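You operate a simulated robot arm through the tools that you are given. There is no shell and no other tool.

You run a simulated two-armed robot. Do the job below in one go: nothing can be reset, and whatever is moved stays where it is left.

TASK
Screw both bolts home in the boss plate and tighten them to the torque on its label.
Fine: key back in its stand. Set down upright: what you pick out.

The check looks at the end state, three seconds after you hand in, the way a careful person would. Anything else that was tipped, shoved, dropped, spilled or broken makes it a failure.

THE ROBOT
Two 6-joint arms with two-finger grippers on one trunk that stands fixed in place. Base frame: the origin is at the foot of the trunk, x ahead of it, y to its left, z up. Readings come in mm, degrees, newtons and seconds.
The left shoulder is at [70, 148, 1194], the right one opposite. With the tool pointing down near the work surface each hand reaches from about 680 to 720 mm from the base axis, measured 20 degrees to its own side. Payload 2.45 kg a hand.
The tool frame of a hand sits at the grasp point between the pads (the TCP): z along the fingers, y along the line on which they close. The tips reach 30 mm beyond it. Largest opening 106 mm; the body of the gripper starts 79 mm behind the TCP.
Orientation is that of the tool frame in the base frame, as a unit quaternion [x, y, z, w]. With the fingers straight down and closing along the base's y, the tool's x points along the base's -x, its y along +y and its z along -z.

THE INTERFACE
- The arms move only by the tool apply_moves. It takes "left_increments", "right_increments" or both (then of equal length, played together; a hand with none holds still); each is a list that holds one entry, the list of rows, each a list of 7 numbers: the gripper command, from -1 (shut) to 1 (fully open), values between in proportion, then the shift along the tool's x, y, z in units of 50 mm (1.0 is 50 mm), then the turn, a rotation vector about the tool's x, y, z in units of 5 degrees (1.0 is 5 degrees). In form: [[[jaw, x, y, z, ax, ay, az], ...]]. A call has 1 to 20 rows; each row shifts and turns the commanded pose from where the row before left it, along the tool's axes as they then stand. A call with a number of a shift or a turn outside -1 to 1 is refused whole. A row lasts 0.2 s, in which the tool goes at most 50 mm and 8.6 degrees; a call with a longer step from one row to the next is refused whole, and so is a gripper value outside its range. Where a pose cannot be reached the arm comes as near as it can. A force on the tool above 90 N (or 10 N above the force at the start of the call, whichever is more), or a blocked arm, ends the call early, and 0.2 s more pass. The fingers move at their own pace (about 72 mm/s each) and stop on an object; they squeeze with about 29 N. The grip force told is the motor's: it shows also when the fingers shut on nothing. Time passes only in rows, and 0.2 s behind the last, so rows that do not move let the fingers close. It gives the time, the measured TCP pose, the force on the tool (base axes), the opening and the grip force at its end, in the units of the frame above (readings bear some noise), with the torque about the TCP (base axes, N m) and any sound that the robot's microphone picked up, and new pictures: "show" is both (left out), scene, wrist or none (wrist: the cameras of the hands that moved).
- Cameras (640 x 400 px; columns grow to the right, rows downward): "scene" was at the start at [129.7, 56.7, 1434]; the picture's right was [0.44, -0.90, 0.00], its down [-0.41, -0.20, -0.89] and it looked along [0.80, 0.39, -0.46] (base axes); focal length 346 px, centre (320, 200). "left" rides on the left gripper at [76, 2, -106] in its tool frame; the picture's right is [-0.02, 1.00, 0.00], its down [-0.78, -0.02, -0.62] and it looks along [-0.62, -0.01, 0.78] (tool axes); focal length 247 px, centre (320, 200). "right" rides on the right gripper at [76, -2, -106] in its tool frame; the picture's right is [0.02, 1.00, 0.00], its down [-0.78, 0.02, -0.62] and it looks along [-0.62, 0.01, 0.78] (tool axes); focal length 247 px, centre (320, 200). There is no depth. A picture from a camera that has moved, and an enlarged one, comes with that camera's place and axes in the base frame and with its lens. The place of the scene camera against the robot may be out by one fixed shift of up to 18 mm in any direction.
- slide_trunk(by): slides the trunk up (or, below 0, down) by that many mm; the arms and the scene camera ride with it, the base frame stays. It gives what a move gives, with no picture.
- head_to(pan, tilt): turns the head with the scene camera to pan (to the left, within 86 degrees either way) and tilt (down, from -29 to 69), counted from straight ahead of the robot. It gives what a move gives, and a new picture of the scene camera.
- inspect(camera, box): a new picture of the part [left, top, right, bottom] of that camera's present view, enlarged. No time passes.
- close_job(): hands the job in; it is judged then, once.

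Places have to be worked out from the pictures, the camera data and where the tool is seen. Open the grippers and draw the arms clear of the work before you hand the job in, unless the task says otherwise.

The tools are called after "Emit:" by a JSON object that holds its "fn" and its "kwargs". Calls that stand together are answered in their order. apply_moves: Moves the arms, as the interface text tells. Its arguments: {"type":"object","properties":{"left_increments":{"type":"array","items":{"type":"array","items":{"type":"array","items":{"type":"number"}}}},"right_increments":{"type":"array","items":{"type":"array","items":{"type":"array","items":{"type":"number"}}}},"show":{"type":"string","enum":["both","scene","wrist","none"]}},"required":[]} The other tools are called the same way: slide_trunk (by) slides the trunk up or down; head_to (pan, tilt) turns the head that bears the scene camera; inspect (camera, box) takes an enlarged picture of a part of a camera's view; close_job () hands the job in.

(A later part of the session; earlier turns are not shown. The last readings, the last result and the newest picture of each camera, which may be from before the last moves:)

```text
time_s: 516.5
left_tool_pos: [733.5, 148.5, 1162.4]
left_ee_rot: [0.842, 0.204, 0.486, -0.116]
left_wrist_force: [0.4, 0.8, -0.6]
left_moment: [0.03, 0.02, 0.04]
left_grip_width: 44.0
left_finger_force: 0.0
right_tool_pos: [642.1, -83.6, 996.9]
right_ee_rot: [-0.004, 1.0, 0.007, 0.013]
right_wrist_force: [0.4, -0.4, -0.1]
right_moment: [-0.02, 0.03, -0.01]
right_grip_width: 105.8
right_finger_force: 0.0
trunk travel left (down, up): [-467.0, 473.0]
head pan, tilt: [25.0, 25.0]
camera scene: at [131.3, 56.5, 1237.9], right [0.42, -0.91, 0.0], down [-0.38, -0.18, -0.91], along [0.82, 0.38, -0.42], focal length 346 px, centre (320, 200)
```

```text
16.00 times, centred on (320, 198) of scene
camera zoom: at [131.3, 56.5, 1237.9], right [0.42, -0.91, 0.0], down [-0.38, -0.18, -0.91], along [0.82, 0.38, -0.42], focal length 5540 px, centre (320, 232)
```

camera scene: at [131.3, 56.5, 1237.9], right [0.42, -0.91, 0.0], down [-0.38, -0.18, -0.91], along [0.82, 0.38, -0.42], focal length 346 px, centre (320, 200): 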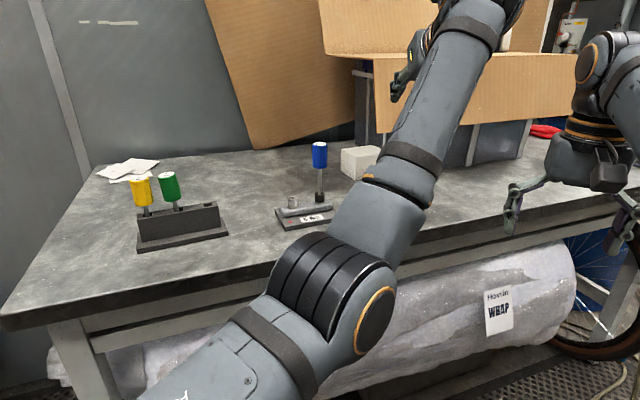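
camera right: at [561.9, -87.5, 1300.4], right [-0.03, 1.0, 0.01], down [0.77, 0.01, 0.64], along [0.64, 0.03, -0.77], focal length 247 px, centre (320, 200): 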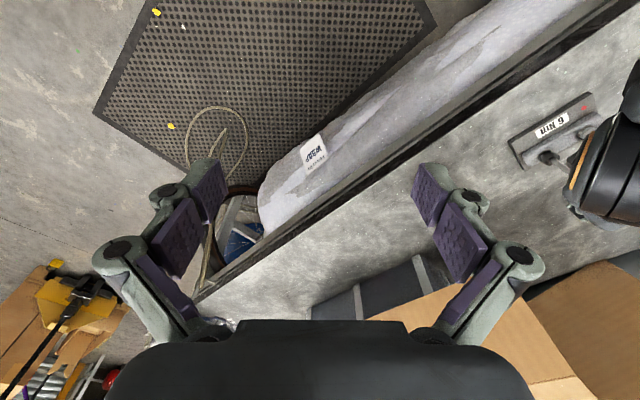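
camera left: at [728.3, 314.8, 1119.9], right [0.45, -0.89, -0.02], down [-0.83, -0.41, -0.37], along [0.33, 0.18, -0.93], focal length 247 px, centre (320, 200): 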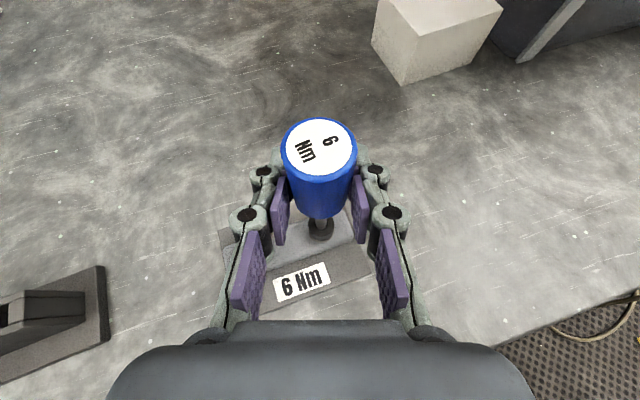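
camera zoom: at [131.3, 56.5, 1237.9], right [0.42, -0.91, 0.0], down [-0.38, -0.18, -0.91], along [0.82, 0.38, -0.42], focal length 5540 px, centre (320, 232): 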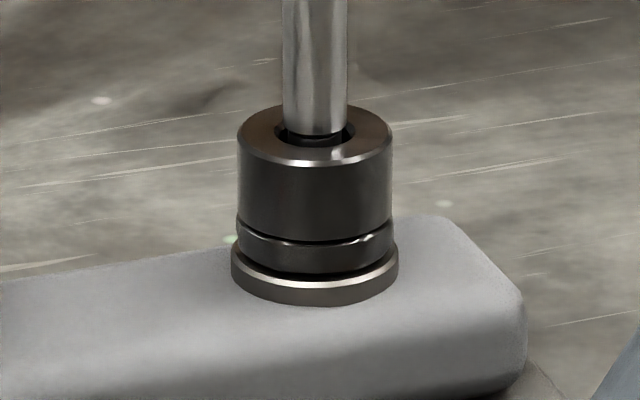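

From this angle dark has only a small gap left (~0.7 mm with the key resting) and silver ~1.2 mm: both stall because the drive slips at ~0.07 N·m. Tilt load clearly increased the friction drive earlier, so I'll try turning with a deliberate small tilt preload. Approach the key again.

Emit:
{"fn": "apply_moves", "kwargs": {"left_increments": [[[-0.17, 0, 0, 0, 0.866, 0, -0.5], [-0.17, 0, 0, 0, 0.866, 0, -0.5], [-0.17, 0, 0, 0, 0.866, 0, -0.5], [-0.17, 0, 0, 0, 0.866, 0, -0.5], [-0.17, 0, 0, 0, 0.866, 0, -0.5], [-0.17, 0, 0, 0, 0.866, 0, -0.5], [-0.17, -0.115, -0.223, 0.512, 0, 0, 0], [-0.17, -0.115, -0.223, 0.512, 0, 0, 0], [-0.17, -0.115, -0.223, 0.512, 0, 0, 0], [-0.17, -0.115, -0.223, 0.512, 0, 0, 0], [-0.17, -0.115, -0.223, 0.512, 0, 0, 0], [-0.17, -0.115, -0.223, 0.512, 0, 0, 0], [-0.17, 0, 0, 0, 0, 0, 0]]], "show": "wrist"}}

```text
time_s: 519.3
left_tool_pos: [706.5, 302.6, 1033.1]
left_ee_rot: [0.76, 0.416, 0.439, -0.239]
left_wrist_force: [-0.8, -1.1, -0.2]
left_moment: [0.01, 0.01, 0.01]
left_grip_width: 43.9
left_finger_force: 0.0
left hand out of reach, approached as far as the arm can: row 4, 5, 6
right_tool_pos: [641.4, -83.4, 996.6]
right_ee_rot: [-0.005, 1.0, 0.006, 0.014]
right_wrist_force: [-0.4, 0.4, 0.0]
right_moment: [0.01, 0.01, 0.01]
right_grip_width: 105.9
right_finger_force: 0.0
trunk travel left (down, up): [-467.0, 473.0]
head pan, tilt: [25.0, 25.0]
camera left: at [677.4, 258.2, 1152.9], right [0.83, -0.55, -0.02], down [-0.52, -0.77, -0.37], along [0.19, 0.31, -0.93], focal length 247 px, centre (320, 200)
```

left: 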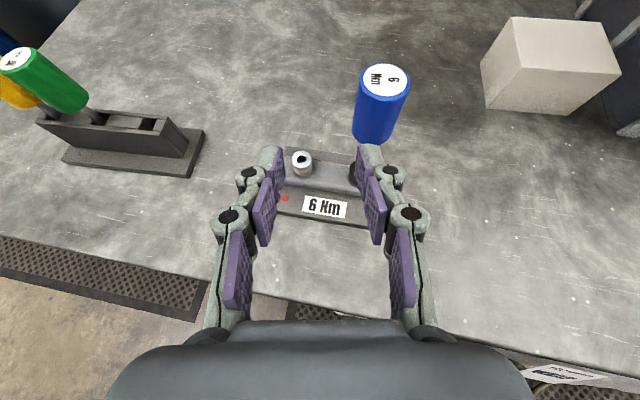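

The path grazed the reach limit so I ended 40 mm left. Correct the position, then approach the handle and close.

Emit:
{"fn": "apply_moves", "kwargs": {"left_increments": [[[-0.17, 0.2, 0.4, -0.1, 0, 0, 0], [-0.17, 0.2, 0.4, -0.1, 0, 0, 0], [-0.17, 0, 0, 0, 0, 0, 0]]], "show": "none"}}

Emit:
{"fn": "inspect", "kwargs": {"camera": "left", "box": [220, 60, 420, 230]}}

```text
time_s: 520.1
left_tool_pos: [741.1, 284.7, 1054.2]
left_ee_rot: [0.761, 0.416, 0.437, -0.238]
left_wrist_force: [0.3, -0.1, 0.5]
left_moment: [-0.02, 0.01, 0.02]
left_grip_width: 43.9
left_finger_force: 0.0
right_tool_pos: [643.5, -83.4, 996.0]
right_ee_rot: [-0.005, 1.0, 0.008, 0.013]
right_wrist_force: [1.1, -0.8, -0.8]
right_moment: [0.01, 0.02, 0.0]
right_grip_width: 106.4
right_finger_force: 0.1
trunk travel left (down, up): [-467.0, 473.0]
head pan, tilt: [25.0, 25.0]
```

```text
2.35 times, centred on (320, 145) of left
camera zoom: at [712.1, 238.7, 1173.2], right [0.83, -0.55, -0.02], down [-0.52, -0.77, -0.36], along [0.19, 0.31, -0.93], focal length 581 px, centre (320, 329)
```

zoom: 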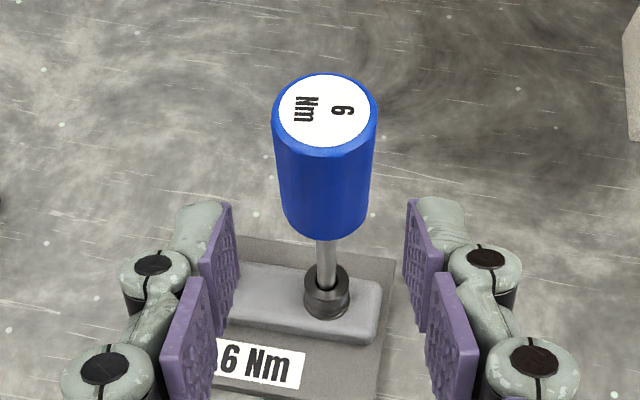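

Aligned. Advance 77 mm and close with the handle at the TCP.

Emit:
{"fn": "apply_moves", "kwargs": {"left_increments": [[[-0.17, 0, 0.022, 0.194, 0, 0, 0], [-0.17, 0, 0, 0.194, 0, 0, 0], [-0.17, 0, 0, 0.194, 0, 0, 0], [-0.17, 0, 0, 0.194, 0, 0, 0], [-0.17, 0, 0, 0.194, 0, 0, 0], [-0.17, 0, 0, 0.194, 0, 0, 0], [-0.17, 0, 0, 0.194, 0, 0, 0], [-0.17, 0, 0, 0.194, 0, 0, 0], [-0.17, 0, 0, 0, 0, 0, 0], [-1, 0, 0, 0, 0, 0, 0], [-1, 0, 0, 0, 0, 0, 0], [-1, 0, 0, 0, 0, 0, 0]]], "show": "wrist"}}

Emit:
{"fn": "inspect", "kwargs": {"camera": "scene", "box": [280, 140, 360, 240]}}

```text
time_s: 522.7
left_tool_pos: [777.5, 338.4, 1016.1]
left_ee_rot: [0.761, 0.415, 0.438, -0.239]
left_wrist_force: [4.7, -1.5, 0.6]
left_moment: [-0.09, -0.04, 0.01]
left_grip_width: 29.7
left_finger_force: 29.4
right_tool_pos: [643.3, -83.1, 996.3]
right_ee_rot: [-0.004, 1.0, 0.007, 0.013]
right_wrist_force: [-0.7, 0.7, 0.5]
right_moment: [0.02, 0.01, 0.01]
right_grip_width: 105.9
right_finger_force: 0.1
trunk travel left (down, up): [-467.0, 473.0]
head pan, tilt: [25.0, 25.0]
camera left: at [749.2, 294.2, 1135.0], right [0.83, -0.55, -0.02], down [-0.52, -0.77, -0.37], along [0.19, 0.31, -0.93], focal length 247 px, centre (320, 200)
```

left: 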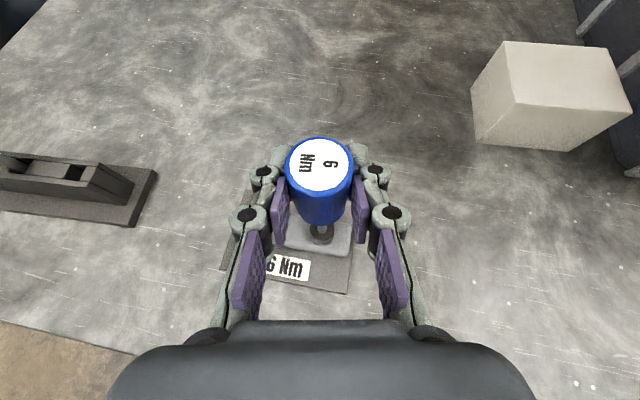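

```text
4.00 times, centred on (320, 190) of scene
camera zoom: at [132.0, 54.8, 1237.9], right [0.42, -0.91, 0.0], down [-0.38, -0.18, -0.91], along [0.82, 0.38, -0.42], focal length 1385 px, centre (320, 240)
```

zoom: 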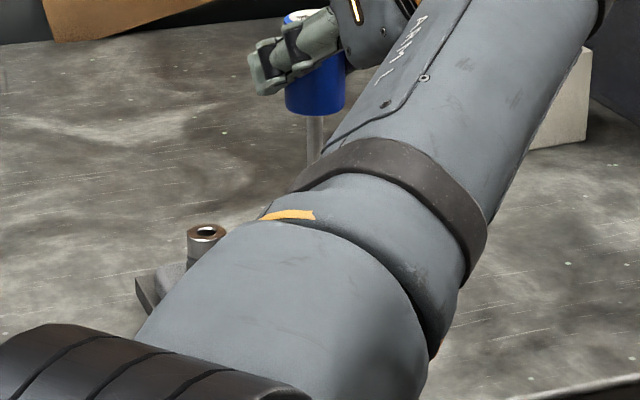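

Gripped at the TCP. Apply a 2.5° tilt preload about the tip and immediately turn clockwise, reading torque.

Emit:
{"fn": "apply_moves", "kwargs": {"left_increments": [[[-1, -0.047, 0, -0.081, 0, 0.5, 0], [-1, 0, 0, 0, -0.866, 0, 0.5], [-1, 0, 0, 0, -0.866, 0, 0.5]]], "show": "none"}}

Emit:
{"fn": "apply_moves", "kwargs": {"left_increments": [[[-1, 0, 0, 0, -0.866, 0, 0.5], [-1, 0, 0, 0, -0.866, 0, 0.5]]], "show": "none"}}

Emit:
{"fn": "apply_moves", "kwargs": {"left_increments": [[[-1, 0, 0, 0, -0.866, 0, 0.5], [-1, 0, 0, 0, -0.866, 0, 0.5]]], "show": "none"}}

Emit:
{"fn": "apply_moves", "kwargs": {"left_increments": [[[-1, 0, 0, 0, -0.866, 0, 0.5], [-1, 0, 0, 0, -0.866, 0, 0.5]]], "show": "scene"}}

Emit:
{"fn": "inspect", "kwargs": {"camera": "scene", "box": [280, 180, 340, 225]}}

```text
time_s: 523.5
left_tool_pos: [775.9, 336.5, 1017.4]
left_ee_rot: [0.784, 0.342, 0.473, -0.21]
left_wrist_force: [4.9, 1.3, 5.1]
left_moment: [-0.33, 0.23, 0.03]
left_grip_width: 29.5
left_finger_force: 29.2
right_tool_pos: [641.5, -83.2, 996.9]
right_ee_rot: [-0.005, 1.0, 0.007, 0.013]
right_wrist_force: [-1.2, 0.2, -0.1]
right_moment: [0.02, 0.03, 0.0]
right_grip_width: 106.3
right_finger_force: 0.0
trunk travel left (down, up): [-467.0, 473.0]
head pan, tilt: [25.0, 25.0]
```

```text
time_s: 524.1
left_tool_pos: [775.6, 336.3, 1017.8]
left_ee_rot: [0.812, 0.27, 0.488, -0.17]
left_wrist_force: [2.2, 4.4, 5.9]
left_moment: [-0.22, 0.29, 0.04]
left_grip_width: 29.8
left_finger_force: 29.1
right_tool_pos: [642.7, -83.0, 996.9]
right_ee_rot: [-0.005, 1.0, 0.007, 0.014]
right_wrist_force: [-0.1, -0.9, -0.1]
right_moment: [0.0, 0.01, 0.04]
right_grip_width: 105.8
right_finger_force: 0.0
trunk travel left (down, up): [-467.0, 473.0]
head pan, tilt: [25.0, 25.0]
```

```text
time_s: 524.7
left_tool_pos: [775.2, 337.8, 1016.7]
left_ee_rot: [0.834, 0.196, 0.499, -0.129]
left_wrist_force: [1.8, 6.3, 4.5]
left_moment: [-0.11, 0.2, 0.07]
left_grip_width: 29.5
left_finger_force: 29.2
right_tool_pos: [642.0, -83.1, 997.3]
right_ee_rot: [-0.005, 1.0, 0.007, 0.014]
right_wrist_force: [0.2, 0.5, -0.3]
right_moment: [0.02, 0.0, -0.03]
right_grip_width: 105.7
right_finger_force: 0.1
trunk travel left (down, up): [-467.0, 473.0]
head pan, tilt: [25.0, 25.0]
```

```text
time_s: 525.3
left_tool_pos: [774.2, 335.9, 1015.9]
left_ee_rot: [0.85, 0.122, 0.505, -0.087]
left_wrist_force: [4.5, 6.4, 3.1]
left_moment: [-0.45, -0.4, -0.03]
left_grip_width: 29.5
left_finger_force: 28.7
right_tool_pos: [641.8, -82.1, 996.0]
right_ee_rot: [-0.004, 1.0, 0.007, 0.013]
right_wrist_force: [0.5, -0.5, 0.8]
right_moment: [-0.01, -0.04, -0.02]
right_grip_width: 106.1
right_finger_force: 0.0
trunk travel left (down, up): [-467.0, 473.0]
head pan, tilt: [25.0, 25.0]
camera scene: at [130.9, 57.0, 1238.0], right [0.42, -0.91, 0.0], down [-0.38, -0.18, -0.91], along [0.82, 0.38, -0.42], focal length 346 px, centre (320, 200)
```

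scene: 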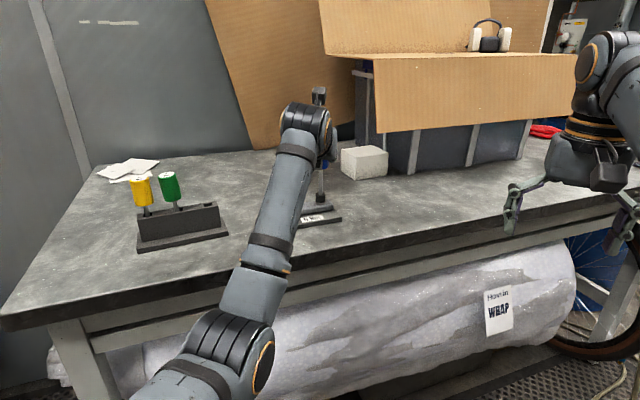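

```text
8.89 times, centred on (310, 202) of scene
camera zoom: at [130.9, 57.0, 1238.0], right [0.42, -0.91, 0.0], down [-0.38, -0.18, -0.91], along [0.82, 0.38, -0.42], focal length 3078 px, centre (409, 178)
```

zoom: 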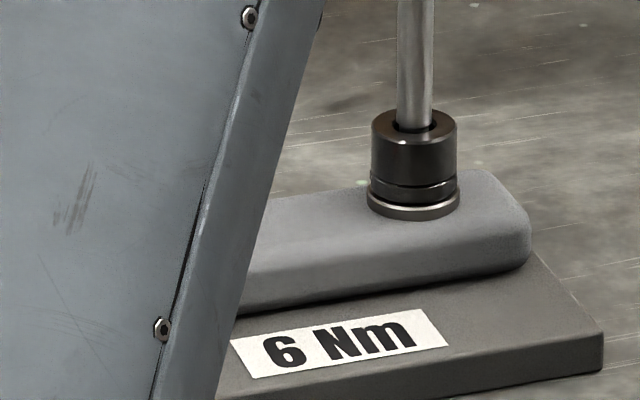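

Tilt preload doesn't raise the torque either: the drive is limited to ~0.06–0.07 N·m by the key/bolt model itself — plausibly the key's own (scaled) release torque, since neither my grip (~0.3 N·m) nor the loose plate (~0.3 N·m) could ever carry a real 6 N·m. I'll make sure silver is driven home the same clean way. Release to un-tilt, re-grip, and lift the key out of dark.

Emit:
{"fn": "apply_moves", "kwargs": {"left_increments": [[[-0.17, 0, 0, 0, 0, 0, 0], [-0.17, 0, 0, 0, 0, 0, 0], [-0.17, 0.047, 0, 0.081, 0, -0.5, 0], [-0.17, 0, 0, 0, 0, 0, 0], [-1, 0, 0, 0, 0, 0, 0], [-1, 0, 0, 0, 0, 0, 0], [-1, 0, 0, 0, 0, 0, 0], [-1, 0.0866, 0, -0.05, 0, 0, 0], [-1, 0.0866, 0, -0.05, 0, 0, 0], [-1, 0.0866, 0, -0.05, 0, 0, 0], [-1, 0.0866, 0, -0.05, 0, 0, 0], [-1, 0.0866, 0, -0.05, 0, 0, 0], [-1, 0.0866, 0, -0.05, 0, 0, 0], [-1, 0, 0, 0, 0, 0, 0]]], "show": "wrist"}}

Emit:
{"fn": "inspect", "kwargs": {"camera": "scene", "box": [310, 180, 334, 210]}}

```text
time_s: 528.3
left_tool_pos: [780.7, 335.9, 1046.6]
left_ee_rot: [0.86, 0.125, 0.488, -0.085]
left_wrist_force: [0.3, 0.4, -1.4]
left_moment: [0.0, 0.04, 0.01]
left_grip_width: 29.5
left_finger_force: 28.5
right_tool_pos: [642.5, -84.5, 995.8]
right_ee_rot: [-0.004, 1.0, 0.007, 0.012]
right_wrist_force: [0.1, 0.4, 0.6]
right_moment: [-0.02, -0.04, 0.02]
right_grip_width: 105.9
right_finger_force: 0.1
trunk travel left (down, up): [-467.0, 473.0]
head pan, tilt: [25.0, 25.0]
camera left: at [730.1, 317.6, 1165.4], right [0.29, -0.96, -0.04], down [-0.9, -0.25, -0.36], along [0.33, 0.14, -0.93], focal length 247 px, centre (320, 200)
```

left: 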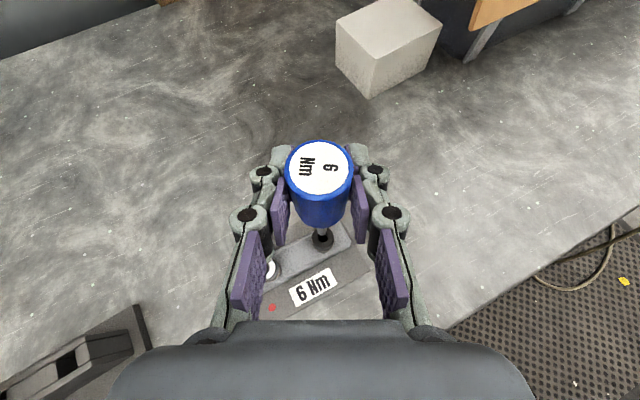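

```text
13.33 times, centred on (322, 195) of scene
camera zoom: at [131.3, 55.7, 1237.9], right [0.42, -0.91, 0.0], down [-0.38, -0.18, -0.91], along [0.82, 0.38, -0.42], focal length 4617 px, centre (293, 267)
```

zoom: 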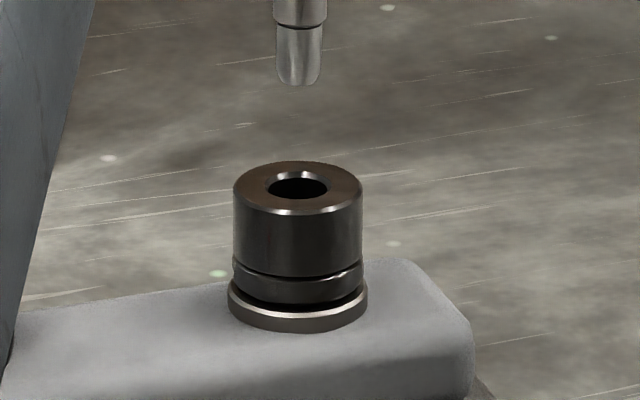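

Dark's released height is at its hard stop. Now to the silver bolt: raise the trunk 100 mm (better reach), come down the same, and move over silver.

Emit:
{"fn": "slide_trunk", "kwargs": {"by": 100}}

Emit:
{"fn": "apply_moves", "kwargs": {"left_increments": [[[-1, -0.0775, -0.277, -0.134, 0, 0, 0], [-1, -0.0775, -0.277, -0.134, 0, 0, 0], [-1, -0.0775, -0.277, -0.134, 0, 0, 0], [-1, -0.0775, -0.277, -0.134, 0, 0, 0], [-1, -0.346, 0, 0.2, 0, 0, 0], [-1, -0.346, 0, 0.2, 0, 0, 0], [-1, -0.346, 0, 0.2, 0, 0, 0], [-1, -0.346, 0, 0.2, 0, 0, 0], [-1, 0, 0, 0, 0, 0, 0]]], "show": "wrist"}}

Emit:
{"fn": "inspect", "kwargs": {"camera": "left", "box": [280, 190, 360, 270]}}

Emit:
{"fn": "inspect", "kwargs": {"camera": "scene", "box": [280, 190, 340, 240]}}

```text
time_s: 529.6
left_tool_pos: [780.3, 336.7, 1145.8]
left_ee_rot: [0.86, 0.126, 0.487, -0.085]
left_wrist_force: [-0.2, -0.5, -1.5]
left_moment: [0.0, 0.0, 0.0]
left_grip_width: 29.3
left_finger_force: 29.0
right_tool_pos: [642.0, -83.5, 1097.3]
right_ee_rot: [-0.004, 1.0, 0.007, 0.013]
right_wrist_force: [-0.6, -0.3, -0.6]
right_moment: [0.02, 0.04, -0.01]
right_grip_width: 105.8
right_finger_force: 0.0
trunk travel left (down, up): [-567.0, 373.0]
head pan, tilt: [25.0, 25.0]
```

```text
time_s: 531.6
left_tool_pos: [731.3, 365.2, 1054.2]
left_ee_rot: [0.859, 0.126, 0.488, -0.085]
left_wrist_force: [-0.2, 0.5, -0.7]
left_moment: [0.0, -0.01, -0.01]
left_grip_width: 29.2
left_finger_force: 29.1
left hand out of reach, approached as far as the arm can: row 2, 3, 4
right_tool_pos: [643.0, -84.2, 1096.0]
right_ee_rot: [-0.004, 1.0, 0.007, 0.013]
right_wrist_force: [0.4, -0.1, -0.4]
right_moment: [-0.02, -0.01, -0.01]
right_grip_width: 106.0
right_finger_force: 0.2
trunk travel left (down, up): [-567.0, 373.0]
head pan, tilt: [25.0, 25.0]
camera left: at [682.0, 346.1, 1173.1], right [0.29, -0.96, -0.04], down [-0.9, -0.26, -0.36], along [0.33, 0.14, -0.93], focal length 247 px, centre (320, 200)
```

left: 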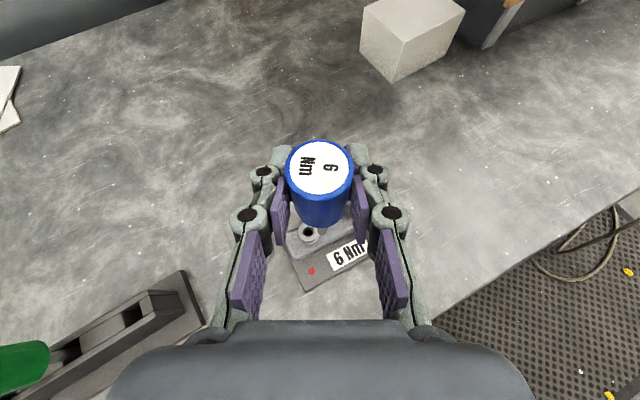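

```text
5.00 times, centred on (320, 230) of left
camera zoom: at [682.0, 346.1, 1173.1], right [0.29, -0.96, -0.04], down [-0.9, -0.26, -0.36], along [0.33, 0.14, -0.93], focal length 1235 px, centre (320, 50)
```

zoom: 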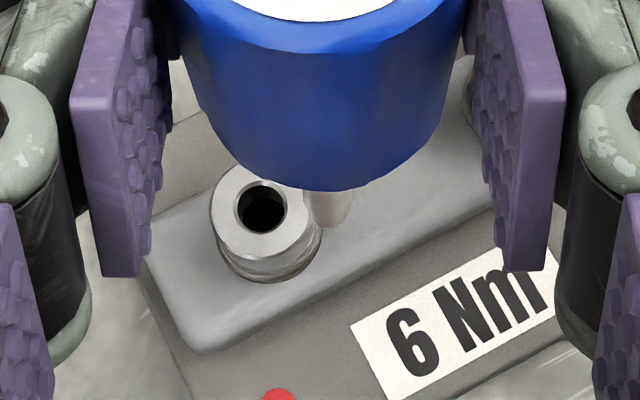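

```text
8.00 times, centred on (310, 215) of scene
camera zoom: at [131.0, 55.5, 1338.0], right [0.42, -0.91, 0.0], down [-0.38, -0.18, -0.91], along [0.82, 0.38, -0.42], focal length 2770 px, centre (400, 80)
```

zoom: 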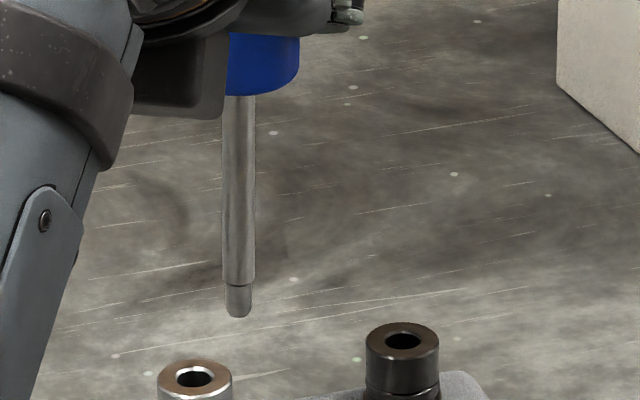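

At azimuth 17° the arm is at its limit here. Rotate to ≈47° and shift over silver, then look.

Emit:
{"fn": "apply_moves", "kwargs": {"left_increments": [[[-1, 0, 0, 0, 0.866, 0, -0.5], [-1, 0, 0, 0, 0.866, 0, -0.5], [-1, 0, 0, 0, 0.866, 0, -0.5], [-1, 0, 0, 0, 0.866, 0, -0.5], [-1, 0, 0, 0, 0.866, 0, -0.5], [-1, 0, 0, 0, 0.866, 0, -0.5], [-1, 0.156, -0.246, 0.27, 0, 0, 0], [-1, 0, 0, 0, 0.866, 0, -0.5], [-1, 0, 0, 0, 0.866, 0, -0.5], [-1, 0, 0, 0, 0.866, 0, -0.5], [-1, 0, 0, 0, 0.866, 0, -0.5], [-1, 0, 0, 0, 0, 0, 0]]], "show": "none"}}

Emit:
{"fn": "inspect", "kwargs": {"camera": "left", "box": [280, 190, 360, 270]}}

Emit:
{"fn": "inspect", "kwargs": {"camera": "scene", "box": [280, 180, 340, 240]}}

```text
time_s: 534.2
left_tool_pos: [732.5, 385.2, 1054.4]
left_ee_rot: [0.721, 0.474, 0.414, -0.288]
left_wrist_force: [0.2, -0.2, -0.8]
left_moment: [-0.03, -0.02, 0.02]
left_grip_width: 29.3
left_finger_force: 28.9
right_tool_pos: [641.5, -83.5, 1094.7]
right_ee_rot: [-0.004, 1.0, 0.007, 0.014]
right_wrist_force: [-0.2, 0.3, -0.3]
right_moment: [-0.02, 0.0, -0.02]
right_grip_width: 106.1
right_finger_force: 0.0
trunk travel left (down, up): [-567.0, 373.0]
head pan, tilt: [25.0, 25.0]
```

```text
5.00 times, centred on (320, 230) of left
camera zoom: at [714.7, 334.1, 1171.7], right [0.92, -0.39, -0.04], down [-0.38, -0.85, -0.38], along [0.11, 0.36, -0.93], focal length 1235 px, centre (320, 50)
```

zoom: 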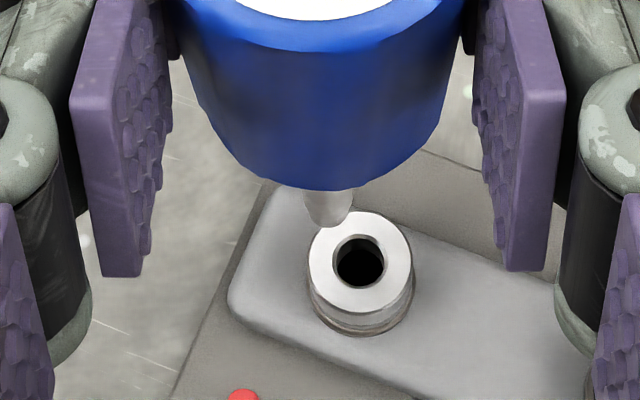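

```text
6.67 times, centred on (310, 210) of scene
camera zoom: at [131.1, 56.1, 1338.0], right [0.42, -0.91, 0.0], down [-0.38, -0.18, -0.91], along [0.82, 0.38, -0.42], focal length 2309 px, centre (387, 133)
```

zoom: 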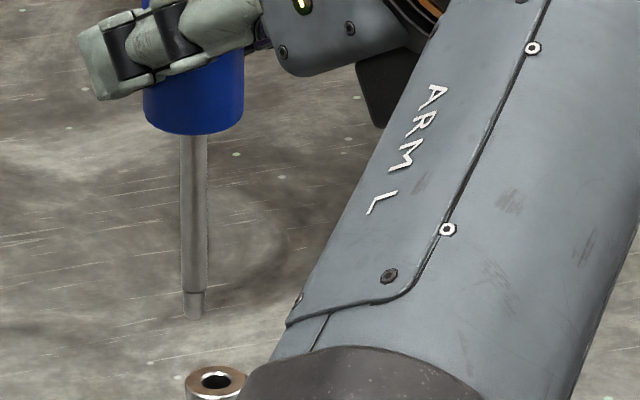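

Tip needs about +6.3 mm sideways and −1.3 mm fwd to be over the silver hole. Correct and lower 18 mm, then check again.

Emit:
{"fn": "apply_moves", "kwargs": {"left_increments": [[[-1, -0.013, 0.126, -0.0225, 0, 0, 0], [-1, -0.104, 0, 0.06, 0, 0, 0], [-1, -0.104, 0, 0.06, 0, 0, 0], [-1, -0.104, 0, 0.06, 0, 0, 0], [-1, 0, 0, 0, 0, 0, 0]]], "show": "none"}}

Emit:
{"fn": "inspect", "kwargs": {"camera": "left", "box": [290, 200, 350, 260]}}

Emit:
{"fn": "inspect", "kwargs": {"camera": "scene", "box": [280, 200, 310, 230]}}

```text
time_s: 535.4
left_tool_pos: [736.6, 382.0, 1037.3]
left_ee_rot: [0.721, 0.474, 0.414, -0.289]
left_wrist_force: [-0.2, -0.2, -1.3]
left_moment: [0.03, 0.01, -0.01]
left_grip_width: 29.2
left_finger_force: 28.4
right_tool_pos: [642.0, -83.6, 1096.2]
right_ee_rot: [-0.004, 1.0, 0.008, 0.014]
right_wrist_force: [0.3, -0.1, 1.0]
right_moment: [-0.01, 0.04, 0.0]
right_grip_width: 105.9
right_finger_force: 0.2
trunk travel left (down, up): [-567.0, 373.0]
head pan, tilt: [25.0, 25.0]
```

```text
6.67 times, centred on (320, 230) of left
camera zoom: at [719.7, 330.9, 1154.1], right [0.92, -0.39, -0.04], down [-0.38, -0.84, -0.38], along [0.11, 0.36, -0.93], focal length 1646 px, centre (320, 0)
```

zoom: 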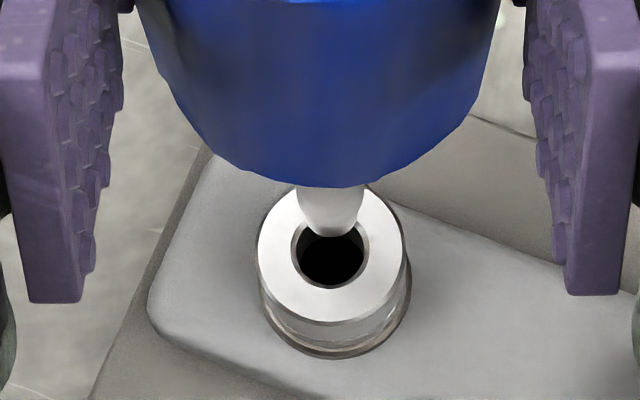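

```text
13.33 times, centred on (295, 215) of scene
camera zoom: at [131.2, 55.6, 1338.0], right [0.42, -0.91, 0.0], down [-0.38, -0.18, -0.91], along [0.82, 0.38, -0.42], focal length 4617 px, centre (653, 0)
```

zoom: 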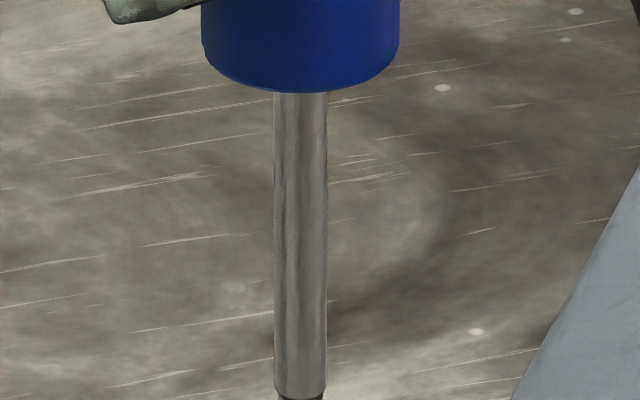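

Good lateral alignment; shift fwd −0.8 and insert (19 mm down), then release and look.

Emit:
{"fn": "apply_moves", "kwargs": {"left_increments": [[[-1, -0.008, 0, -0.014, 0, 0, 0], [-1, -0.0866, 0, 0.05, 0, 0, 0], [-1, -0.0866, 0, 0.05, 0, 0, 0], [-1, -0.0866, 0, 0.05, 0, 0, 0], [-1, -0.0693, 0, 0.04, 0, 0, 0], [-1, 0, 0, 0, 0, 0, 0]]], "show": "none"}}

Emit:
{"fn": "apply_moves", "kwargs": {"left_increments": [[[-0.34, 0, 0, 0, 0, 0, 0], [-0.34, 0, 0, 0, 0, 0, 0], [-0.17, 0, 0, 0, 0, 0, 0]]], "show": "wrist"}}

Emit:
{"fn": "inspect", "kwargs": {"camera": "scene", "box": [270, 180, 330, 245]}}

```text
time_s: 536.8
left_tool_pos: [735.8, 382.9, 1017.0]
left_ee_rot: [0.721, 0.475, 0.414, -0.289]
left_wrist_force: [-3.1, 1.0, -0.6]
left_moment: [-0.7, -0.23, 0.01]
left_grip_width: 29.5
left_finger_force: 29.2
right_tool_pos: [642.2, -82.9, 1096.9]
right_ee_rot: [-0.004, 1.0, 0.008, 0.015]
right_wrist_force: [0.0, 0.3, -0.6]
right_moment: [-0.01, 0.03, 0.01]
right_grip_width: 105.9
right_finger_force: 0.0
trunk travel left (down, up): [-567.0, 373.0]
head pan, tilt: [25.0, 25.0]
```

```text
time_s: 537.6
left_tool_pos: [736.6, 382.4, 1017.9]
left_ee_rot: [0.721, 0.474, 0.416, -0.288]
left_wrist_force: [0.3, 0.1, 0.2]
left_moment: [-0.02, -0.03, 0.0]
left_grip_width: 44.0
left_finger_force: 0.0
right_tool_pos: [642.1, -84.8, 1095.7]
right_ee_rot: [-0.004, 1.0, 0.007, 0.013]
right_wrist_force: [-0.2, 0.1, -0.1]
right_moment: [-0.02, -0.04, -0.03]
right_grip_width: 105.8
right_finger_force: 0.0
trunk travel left (down, up): [-567.0, 373.0]
head pan, tilt: [25.0, 25.0]
camera left: at [718.7, 330.5, 1134.9], right [0.92, -0.39, -0.04], down [-0.38, -0.84, -0.38], along [0.11, 0.36, -0.93], focal length 247 px, centre (320, 200)
```

left: 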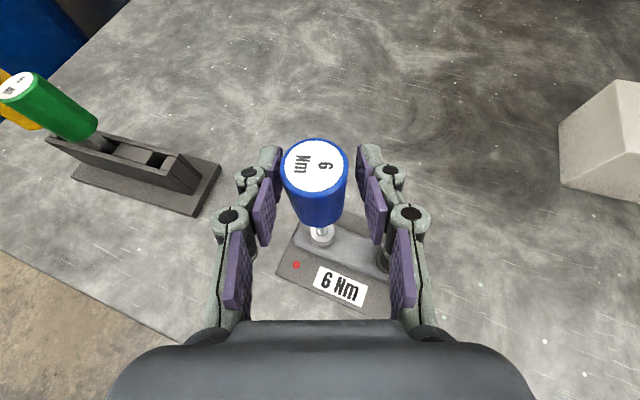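

```text
6.15 times, centred on (300, 212) of scene
camera zoom: at [131.3, 55.4, 1338.0], right [0.42, -0.91, 0.0], down [-0.38, -0.18, -0.91], along [0.82, 0.38, -0.42], focal length 2131 px, centre (443, 123)
```

zoom: 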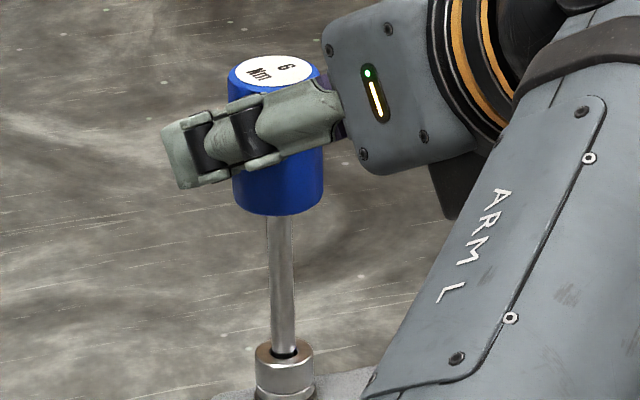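

The key stands in silver. I centre the hand (−2.5 mm), close, and run ratchet strokes of 50° on silver.

Emit:
{"fn": "apply_moves", "kwargs": {"left_increments": [[[-0.17, 0, -0.05, 0, 0, 0, 0], [-1, 0, 0, 0, 0, 0, 0], [-1, 0, 0, 0, 0, 0, 0], [-1, 0, 0, 0, 0, 0, 0], [-1, 0, 0, 0, -0.866, 0, 0.5], [-1, 0, 0, 0, -0.866, 0, 0.5], [-1, 0, 0, 0, -0.866, 0, 0.5], [-1, 0, 0, 0, -0.866, 0, 0.5], [-1, 0, 0, 0, -0.866, 0, 0.5], [-1, 0, 0, 0, -0.866, 0, 0.5], [-1, 0, 0, 0, -0.866, 0, 0.5], [-1, 0, 0, 0, -0.866, 0, 0.5], [-1, 0, 0, 0, -0.866, 0, 0.5]]], "show": "none"}}

Emit:
{"fn": "apply_moves", "kwargs": {"left_increments": [[[-0.17, 0, 0, 0, 0, 0, 0], [-0.17, 0, 0, 0, 0, 0, 0], [-0.17, 0, 0, 0, 0.866, 0, -0.5], [-0.17, 0, 0, 0, 0.866, 0, -0.5], [-0.17, 0, 0, 0, 0.866, 0, -0.5], [-0.17, 0, 0, 0, 0.866, 0, -0.5], [-0.17, 0, 0, 0, 0.866, 0, -0.5], [-0.17, 0, 0, 0, 0.866, 0, -0.5], [-0.17, 0, 0, 0, 0.866, 0, -0.5], [-0.17, 0, 0, 0, 0.866, 0, -0.5], [-0.17, 0, 0, 0, 0.866, 0, -0.5], [-0.17, 0, 0, 0, 0, 0, 0]]], "show": "none"}}

Emit:
{"fn": "inspect", "kwargs": {"camera": "left", "box": [220, 100, 420, 270]}}

```text
time_s: 540.4
left_tool_pos: [734.3, 383.9, 1017.9]
left_ee_rot: [0.853, 0.161, 0.485, -0.106]
left_wrist_force: [1.5, 2.6, 3.6]
left_moment: [-0.2, -0.88, 0.1]
left_grip_width: 29.6
left_finger_force: 29.2
right_tool_pos: [642.7, -83.4, 1098.6]
right_ee_rot: [-0.004, 1.0, 0.007, 0.013]
right_wrist_force: [0.4, -0.1, -0.2]
right_moment: [0.0, 0.01, 0.04]
right_grip_width: 105.7
right_finger_force: 0.1
trunk travel left (down, up): [-567.0, 373.0]
head pan, tilt: [25.0, 25.0]
```

```text
time_s: 543.0
left_tool_pos: [734.6, 383.6, 1017.5]
left_ee_rot: [0.721, 0.475, 0.414, -0.289]
left_wrist_force: [0.6, 0.4, -0.2]
left_moment: [-0.03, 0.01, 0.01]
left_grip_width: 44.1
left_finger_force: 0.2
right_tool_pos: [642.3, -82.7, 1096.7]
right_ee_rot: [-0.004, 1.0, 0.007, 0.013]
right_wrist_force: [1.5, 0.1, 0.4]
right_moment: [0.05, 0.03, 0.04]
right_grip_width: 106.1
right_finger_force: 0.0
trunk travel left (down, up): [-567.0, 373.0]
head pan, tilt: [25.0, 25.0]
```

```text
2.35 times, centred on (320, 185) of left
camera zoom: at [716.8, 331.9, 1134.8], right [0.92, -0.39, -0.04], down [-0.38, -0.85, -0.38], along [0.11, 0.36, -0.93], focal length 581 px, centre (320, 235)
```

zoom: 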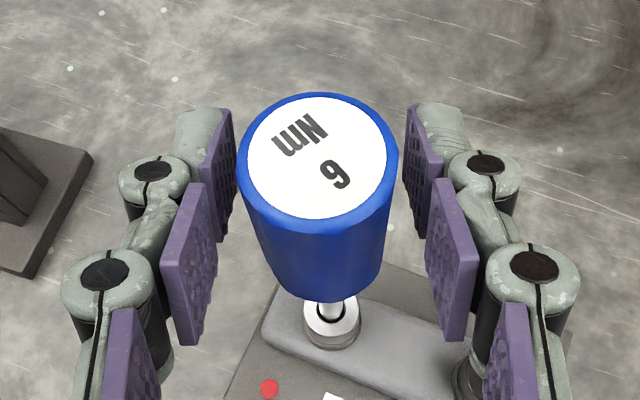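

Ratchet works on silver too. Four more strokes in sequence.

Emit:
{"fn": "apply_moves", "kwargs": {"left_increments": [[[-1, 0, 0, 0, 0, 0, 0], [-1, 0, 0, 0, 0, 0, 0], [-1, 0, 0, 0, 0, 0, 0], [-1, 0, 0, 0, -0.866, 0, 0.5], [-1, 0, 0, 0, -0.866, 0, 0.5], [-1, 0, 0, 0, -0.866, 0, 0.5], [-1, 0, 0, 0, -0.866, 0, 0.5], [-1, 0, 0, 0, -0.866, 0, 0.5], [-1, 0, 0, 0, -0.866, 0, 0.5], [-1, 0, 0, 0, -0.866, 0, 0.5], [-1, 0, 0, 0, -0.866, 0, 0.5], [-1, 0, 0, 0, -0.866, 0, 0.5]]], "show": "none"}}

Emit:
{"fn": "apply_moves", "kwargs": {"left_increments": [[[-0.17, 0, 0, 0, 0, 0, 0], [-0.17, 0, 0, 0, 0, 0, 0], [-0.17, 0, 0, 0, 0.866, 0, -0.5], [-0.17, 0, 0, 0, 0.866, 0, -0.5], [-0.17, 0, 0, 0, 0.866, 0, -0.5], [-0.17, 0, 0, 0, 0.866, 0, -0.5], [-0.17, 0, 0, 0, 0.866, 0, -0.5], [-0.17, 0, 0, 0, 0.866, 0, -0.5], [-0.17, 0, 0, 0, 0.866, 0, -0.5], [-0.17, 0, 0, 0, 0.866, 0, -0.5], [-0.17, 0, 0, 0, 0.866, 0, -0.5], [-0.17, 0, 0, 0, 0, 0, 0]]], "show": "none"}}

Emit:
{"fn": "apply_moves", "kwargs": {"left_increments": [[[-1, 0, 0, 0, 0, 0, 0], [-1, 0, 0, 0, 0, 0, 0], [-1, 0, 0, 0, 0, 0, 0], [-1, 0, 0, 0, -0.866, 0, 0.5], [-1, 0, 0, 0, -0.866, 0, 0.5], [-1, 0, 0, 0, -0.866, 0, 0.5], [-1, 0, 0, 0, -0.866, 0, 0.5], [-1, 0, 0, 0, -0.866, 0, 0.5], [-1, 0, 0, 0, -0.866, 0, 0.5], [-1, 0, 0, 0, -0.866, 0, 0.5], [-1, 0, 0, 0, -0.866, 0, 0.5], [-1, 0, 0, 0, -0.866, 0, 0.5]]], "show": "none"}}

Emit:
{"fn": "apply_moves", "kwargs": {"left_increments": [[[-0.17, 0, 0, 0, 0, 0, 0], [-0.17, 0, 0, 0, 0, 0, 0], [-0.17, 0, 0, 0, 0.866, 0, -0.5], [-0.17, 0, 0, 0, 0.866, 0, -0.5], [-0.17, 0, 0, 0, 0.866, 0, -0.5], [-0.17, 0, 0, 0, 0.866, 0, -0.5], [-0.17, 0, 0, 0, 0.866, 0, -0.5], [-0.17, 0, 0, 0, 0.866, 0, -0.5], [-0.17, 0, 0, 0, 0.866, 0, -0.5], [-0.17, 0, 0, 0, 0.866, 0, -0.5], [-0.17, 0, 0, 0, 0.866, 0, -0.5], [-0.17, 0, 0, 0, 0, 0, 0]]], "show": "none"}}

Emit:
{"fn": "apply_moves", "kwargs": {"left_increments": [[[-1, 0, 0, 0, 0, 0, 0], [-1, 0, 0, 0, 0, 0, 0], [-1, 0, 0, 0, 0, 0, 0], [-1, 0, 0, 0, -0.866, 0, 0.5], [-1, 0, 0, 0, -0.866, 0, 0.5], [-1, 0, 0, 0, -0.866, 0, 0.5], [-1, 0, 0, 0, -0.866, 0, 0.5], [-1, 0, 0, 0, -0.866, 0, 0.5], [-1, 0, 0, 0, -0.866, 0, 0.5], [-1, 0, 0, 0, -0.866, 0, 0.5], [-1, 0, 0, 0, -0.866, 0, 0.5], [-1, 0, 0, 0, -0.866, 0, 0.5]]], "show": "none"}}

Emit:
{"fn": "inspect", "kwargs": {"camera": "scene", "box": [280, 200, 340, 250]}}

```text
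time_s: 545.6
left_tool_pos: [733.8, 384.3, 1016.5]
left_ee_rot: [0.853, 0.161, 0.485, -0.106]
left_wrist_force: [1.9, 4.6, 1.5]
left_moment: [0.0, -0.85, 0.06]
left_grip_width: 29.8
left_finger_force: 29.1
right_tool_pos: [641.9, -83.4, 1096.5]
right_ee_rot: [-0.005, 1.0, 0.006, 0.013]
right_wrist_force: [0.2, -0.4, -0.2]
right_moment: [-0.02, -0.03, 0.04]
right_grip_width: 105.9
right_finger_force: 0.0
trunk travel left (down, up): [-567.0, 373.0]
head pan, tilt: [25.0, 25.0]
```

```text
time_s: 548.2
left_tool_pos: [734.6, 382.9, 1017.8]
left_ee_rot: [0.721, 0.475, 0.414, -0.289]
left_wrist_force: [0.0, -1.4, -0.5]
left_moment: [-0.02, -0.01, 0.0]
left_grip_width: 43.7
left_finger_force: 0.1
right_tool_pos: [641.7, -83.7, 1097.1]
right_ee_rot: [-0.004, 1.0, 0.008, 0.014]
right_wrist_force: [-0.1, -0.2, 0.1]
right_moment: [0.01, 0.02, 0.02]
right_grip_width: 106.1
right_finger_force: 0.1
trunk travel left (down, up): [-567.0, 373.0]
head pan, tilt: [25.0, 25.0]
```

```text
time_s: 550.8
left_tool_pos: [733.5, 384.0, 1016.6]
left_ee_rot: [0.853, 0.162, 0.485, -0.107]
left_wrist_force: [0.2, 2.2, -0.2]
left_moment: [-0.26, -0.74, -0.03]
left_grip_width: 29.5
left_finger_force: 29.3
right_tool_pos: [641.5, -82.5, 1096.6]
right_ee_rot: [-0.004, 1.0, 0.007, 0.014]
right_wrist_force: [0.3, 1.0, 0.0]
right_moment: [0.0, 0.01, 0.0]
right_grip_width: 105.8
right_finger_force: 0.0
trunk travel left (down, up): [-567.0, 373.0]
head pan, tilt: [25.0, 25.0]
```

```text
time_s: 553.4
left_tool_pos: [734.1, 383.6, 1016.7]
left_ee_rot: [0.721, 0.474, 0.414, -0.288]
left_wrist_force: [0.2, 0.5, 1.0]
left_moment: [0.01, 0.01, 0.0]
left_grip_width: 44.2
left_finger_force: 0.1
right_tool_pos: [642.1, -83.7, 1096.3]
right_ee_rot: [-0.004, 1.0, 0.007, 0.013]
right_wrist_force: [0.1, 0.2, 0.9]
right_moment: [0.0, -0.01, 0.02]
right_grip_width: 106.0
right_finger_force: 0.0
trunk travel left (down, up): [-567.0, 373.0]
head pan, tilt: [25.0, 25.0]
```

```text
time_s: 556.0
left_tool_pos: [733.8, 384.3, 1017.1]
left_ee_rot: [0.853, 0.161, 0.485, -0.106]
left_wrist_force: [-1.6, 2.9, -0.9]
left_moment: [-0.18, -0.89, 0.08]
left_grip_width: 29.6
left_finger_force: 28.6
right_tool_pos: [641.5, -82.8, 1096.3]
right_ee_rot: [-0.004, 1.0, 0.008, 0.014]
right_wrist_force: [0.8, 0.1, 0.5]
right_moment: [-0.01, 0.0, -0.03]
right_grip_width: 106.2
right_finger_force: 0.0
trunk travel left (down, up): [-567.0, 373.0]
head pan, tilt: [25.0, 25.0]
```

```text
8.00 times, centred on (310, 225) of scene
camera zoom: at [130.4, 56.1, 1338.0], right [0.42, -0.91, 0.0], down [-0.38, -0.18, -0.91], along [0.82, 0.38, -0.42], focal length 2770 px, centre (400, 0)
```

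zoom: 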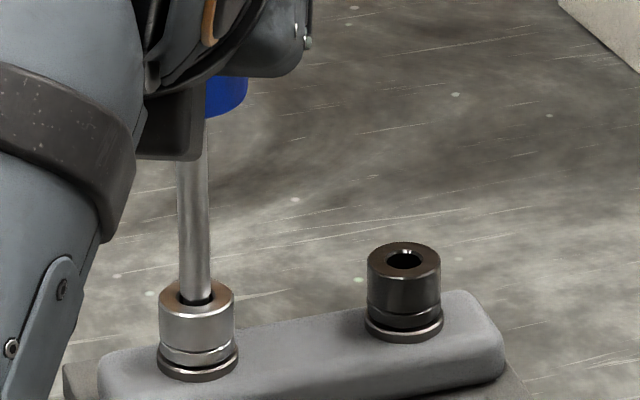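

Silver is now down as well. My rotation axis was ~1.5° off vertical here (tilting couple 0.85 N·m), so I repeat one stroke about the exact vertical to see the true torque at home.

Emit:
{"fn": "apply_moves", "kwargs": {"left_increments": [[[-0.17, 0, 0, 0, 0, 0, 0], [-0.17, 0, 0, 0, 0, 0, 0], [-0.17, 0, 0, 0, 0.866, 0, -0.5], [-0.17, 0, 0, 0, 0.866, 0, -0.5], [-0.17, 0, 0, 0, 0.866, 0, -0.5], [-0.17, 0, 0, 0, 0.866, 0, -0.5], [-0.17, 0, 0, 0, 0.866, 0, -0.5], [-0.17, 0, 0, 0, 0.866, 0, -0.5], [-0.17, 0, 0, 0, 0.866, 0, -0.5], [-0.17, 0, 0, 0, 0.866, 0, -0.5], [-0.17, 0, 0, 0, 0.866, 0, -0.5], [-0.17, 0, 0, 0, 0, 0, 0], [-1, 0, 0, 0, 0, 0, 0], [-1, 0, 0, 0, 0, 0, 0], [-1, 0, 0, 0, 0, 0, 0]]], "show": "none"}}

Emit:
{"fn": "apply_moves", "kwargs": {"left_increments": [[[-1, 0, 0, 0, -0.87, 0.0243, 0.489], [-1, 0, 0, 0, -0.87, 0.0243, 0.489], [-1, 0, 0, 0, -0.87, 0.0243, 0.489], [-1, 0, 0, 0, -0.87, 0.0243, 0.489]]], "show": "none"}}

Emit:
{"fn": "apply_moves", "kwargs": {"left_increments": [[[-1, 0, 0, 0, -0.87, 0.0243, 0.489], [-1, 0, 0, 0, -0.87, 0.0243, 0.489]]], "show": "none"}}

Emit:
{"fn": "apply_moves", "kwargs": {"left_increments": [[[-1, 0, 0, 0, -0.87, 0.0243, 0.489], [-1, 0, 0, 0, -0.87, 0.0243, 0.489]]], "show": "none"}}

Emit:
{"fn": "apply_moves", "kwargs": {"left_increments": [[[-1, 0, 0, 0, -0.87, 0.0243, 0.489], [-1, 0, 0, 0, -0.87, 0.0243, 0.489]]], "show": "wrist"}}

```text
time_s: 559.2
left_tool_pos: [736.0, 382.6, 1016.7]
left_ee_rot: [0.722, 0.473, 0.415, -0.288]
left_wrist_force: [3.2, -1.3, 0.3]
left_moment: [-0.11, -0.56, 0.04]
left_grip_width: 29.5
left_finger_force: 29.5
right_tool_pos: [643.1, -83.0, 1095.6]
right_ee_rot: [-0.004, 1.0, 0.008, 0.013]
right_wrist_force: [0.5, -0.2, 0.4]
right_moment: [-0.02, -0.04, 0.0]
right_grip_width: 106.0
right_finger_force: 0.0
trunk travel left (down, up): [-567.0, 373.0]
head pan, tilt: [25.0, 25.0]
```

```text
time_s: 560.2
left_tool_pos: [733.7, 383.9, 1017.2]
left_ee_rot: [0.793, 0.342, 0.458, -0.212]
left_wrist_force: [-1.7, -0.8, -0.2]
left_moment: [-0.21, 0.01, 0.06]
left_grip_width: 29.7
left_finger_force: 28.9
right_tool_pos: [641.6, -83.6, 1097.0]
right_ee_rot: [-0.004, 1.0, 0.007, 0.014]
right_wrist_force: [-0.3, -0.3, -0.2]
right_moment: [-0.02, 0.0, 0.0]
right_grip_width: 105.9
right_finger_force: 0.1
trunk travel left (down, up): [-567.0, 373.0]
head pan, tilt: [25.0, 25.0]
```

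```text
time_s: 560.8
left_tool_pos: [732.0, 384.5, 1016.6]
left_ee_rot: [0.82, 0.271, 0.475, -0.17]
left_wrist_force: [-1.4, 2.1, 0.8]
left_moment: [-0.03, -0.14, 0.05]
left_grip_width: 29.7
left_finger_force: 28.8
right_tool_pos: [641.2, -83.7, 1097.4]
right_ee_rot: [-0.004, 1.0, 0.007, 0.014]
right_wrist_force: [0.4, 0.7, 0.0]
right_moment: [0.02, -0.01, -0.01]
right_grip_width: 106.1
right_finger_force: 0.0
trunk travel left (down, up): [-567.0, 373.0]
head pan, tilt: [25.0, 25.0]
```

```text
time_s: 561.4
left_tool_pos: [734.5, 383.8, 1016.0]
left_ee_rot: [0.84, 0.199, 0.489, -0.128]
left_wrist_force: [-2.0, 5.1, 0.8]
left_moment: [-0.11, -0.1, 0.06]
left_grip_width: 29.8
left_finger_force: 28.9
right_tool_pos: [641.8, -82.8, 1097.2]
right_ee_rot: [-0.005, 1.0, 0.007, 0.013]
right_wrist_force: [-0.4, -0.3, 0.1]
right_moment: [-0.02, 0.03, -0.01]
right_grip_width: 106.1
right_finger_force: 0.1
trunk travel left (down, up): [-567.0, 373.0]
head pan, tilt: [25.0, 25.0]
```

```text
time_s: 562.0
left_tool_pos: [734.6, 385.9, 1016.9]
left_ee_rot: [0.853, 0.125, 0.499, -0.086]
left_wrist_force: [-3.8, 3.8, 0.5]
left_moment: [-0.22, 0.08, 0.07]
left_grip_width: 29.7
left_finger_force: 29.3
right_tool_pos: [641.4, -82.3, 1098.5]
right_ee_rot: [-0.005, 1.0, 0.007, 0.013]
right_wrist_force: [0.2, -0.7, 0.0]
right_moment: [-0.02, 0.01, -0.01]
right_grip_width: 106.0
right_finger_force: 0.1
trunk travel left (down, up): [-567.0, 373.0]
head pan, tilt: [25.0, 25.0]
camera left: at [681.4, 364.5, 1134.6], right [0.29, -0.96, -0.04], down [-0.89, -0.25, -0.38], along [0.35, 0.15, -0.92], focal length 247 px, centre (320, 200)
```

left: 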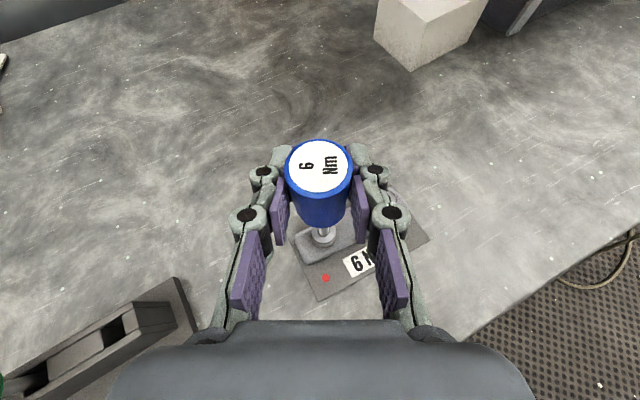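

With the axis exactly vertical the couple vanishes and the torque at home is a steady 0.06 N·m — matching "6" on the key at 1:100 scale, so I take both bolts as run home and brought to the key's torque. By the arm readings the plate is only ~10 mm from where it began and still square. Now return the key: open, swing to azimuth 49°, back off 10 mm so the tip pads hold the handle, and check.

Emit:
{"fn": "apply_moves", "kwargs": {"left_increments": [[[-0.17, 0, 0, 0, 0, 0, 0], [-0.17, 0, 0, 0, 0, 0, 0], [-0.17, 0, 0, 0, 0.905, -0.023, -0.504], [-0.17, 0, 0, 0, 0.905, -0.023, -0.504], [-0.17, 0, 0, 0, 0.905, -0.023, -0.504], [-0.17, 0, 0, 0, 0.905, -0.023, -0.504], [-0.17, 0, 0, 0, 0.905, -0.023, -0.504], [-0.17, 0, 0, 0, 0.905, -0.023, -0.504], [-0.17, -0.101, 0, -0.182, 0, 0, 0], [-0.17, 0, 0, 0, 0, 0, 0]]], "show": "wrist"}}

Emit:
{"fn": "inspect", "kwargs": {"camera": "scene", "box": [270, 190, 345, 250]}}

```text
time_s: 564.2
left_tool_pos: [728.0, 376.6, 1018.3]
left_ee_rot: [0.789, 0.349, 0.457, -0.218]
left_wrist_force: [0.0, 0.3, -0.4]
left_moment: [0.01, -0.02, 0.02]
left_grip_width: 43.8
left_finger_force: 0.1
right_tool_pos: [641.8, -84.1, 1096.7]
right_ee_rot: [-0.004, 1.0, 0.006, 0.013]
right_wrist_force: [0.4, 1.1, -1.0]
right_moment: [0.0, -0.02, 0.0]
right_grip_width: 106.1
right_finger_force: 0.0
trunk travel left (down, up): [-567.0, 373.0]
head pan, tilt: [25.0, 25.0]
camera left: at [694.1, 331.4, 1135.5], right [0.74, -0.67, -0.04], down [-0.63, -0.68, -0.38], along [0.22, 0.31, -0.92], focal length 247 px, centre (320, 200)
```

left: 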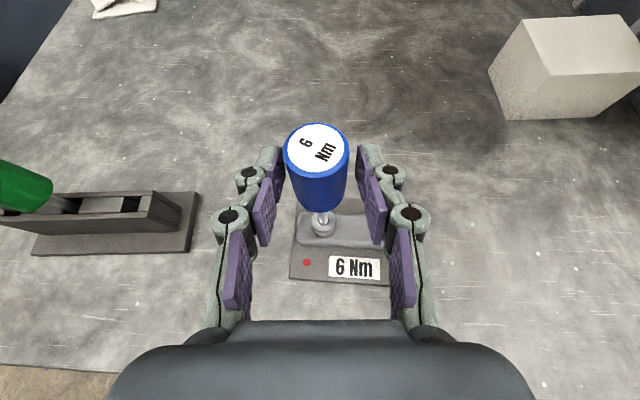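

```text
6.67 times, centred on (308, 220) of scene
camera zoom: at [131.3, 55.7, 1338.0], right [0.42, -0.91, 0.0], down [-0.38, -0.18, -0.91], along [0.82, 0.38, -0.42], focal length 2309 px, centre (403, 67)
```

zoom: 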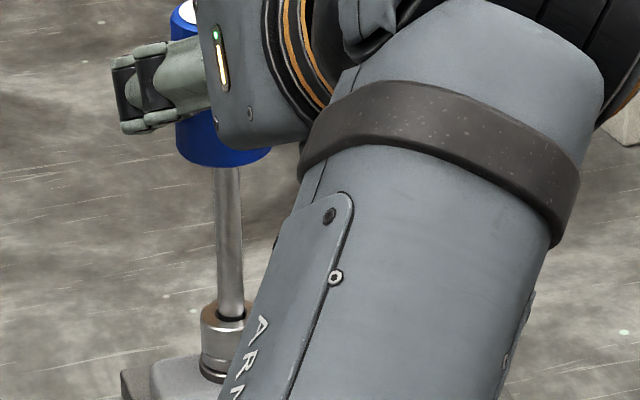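

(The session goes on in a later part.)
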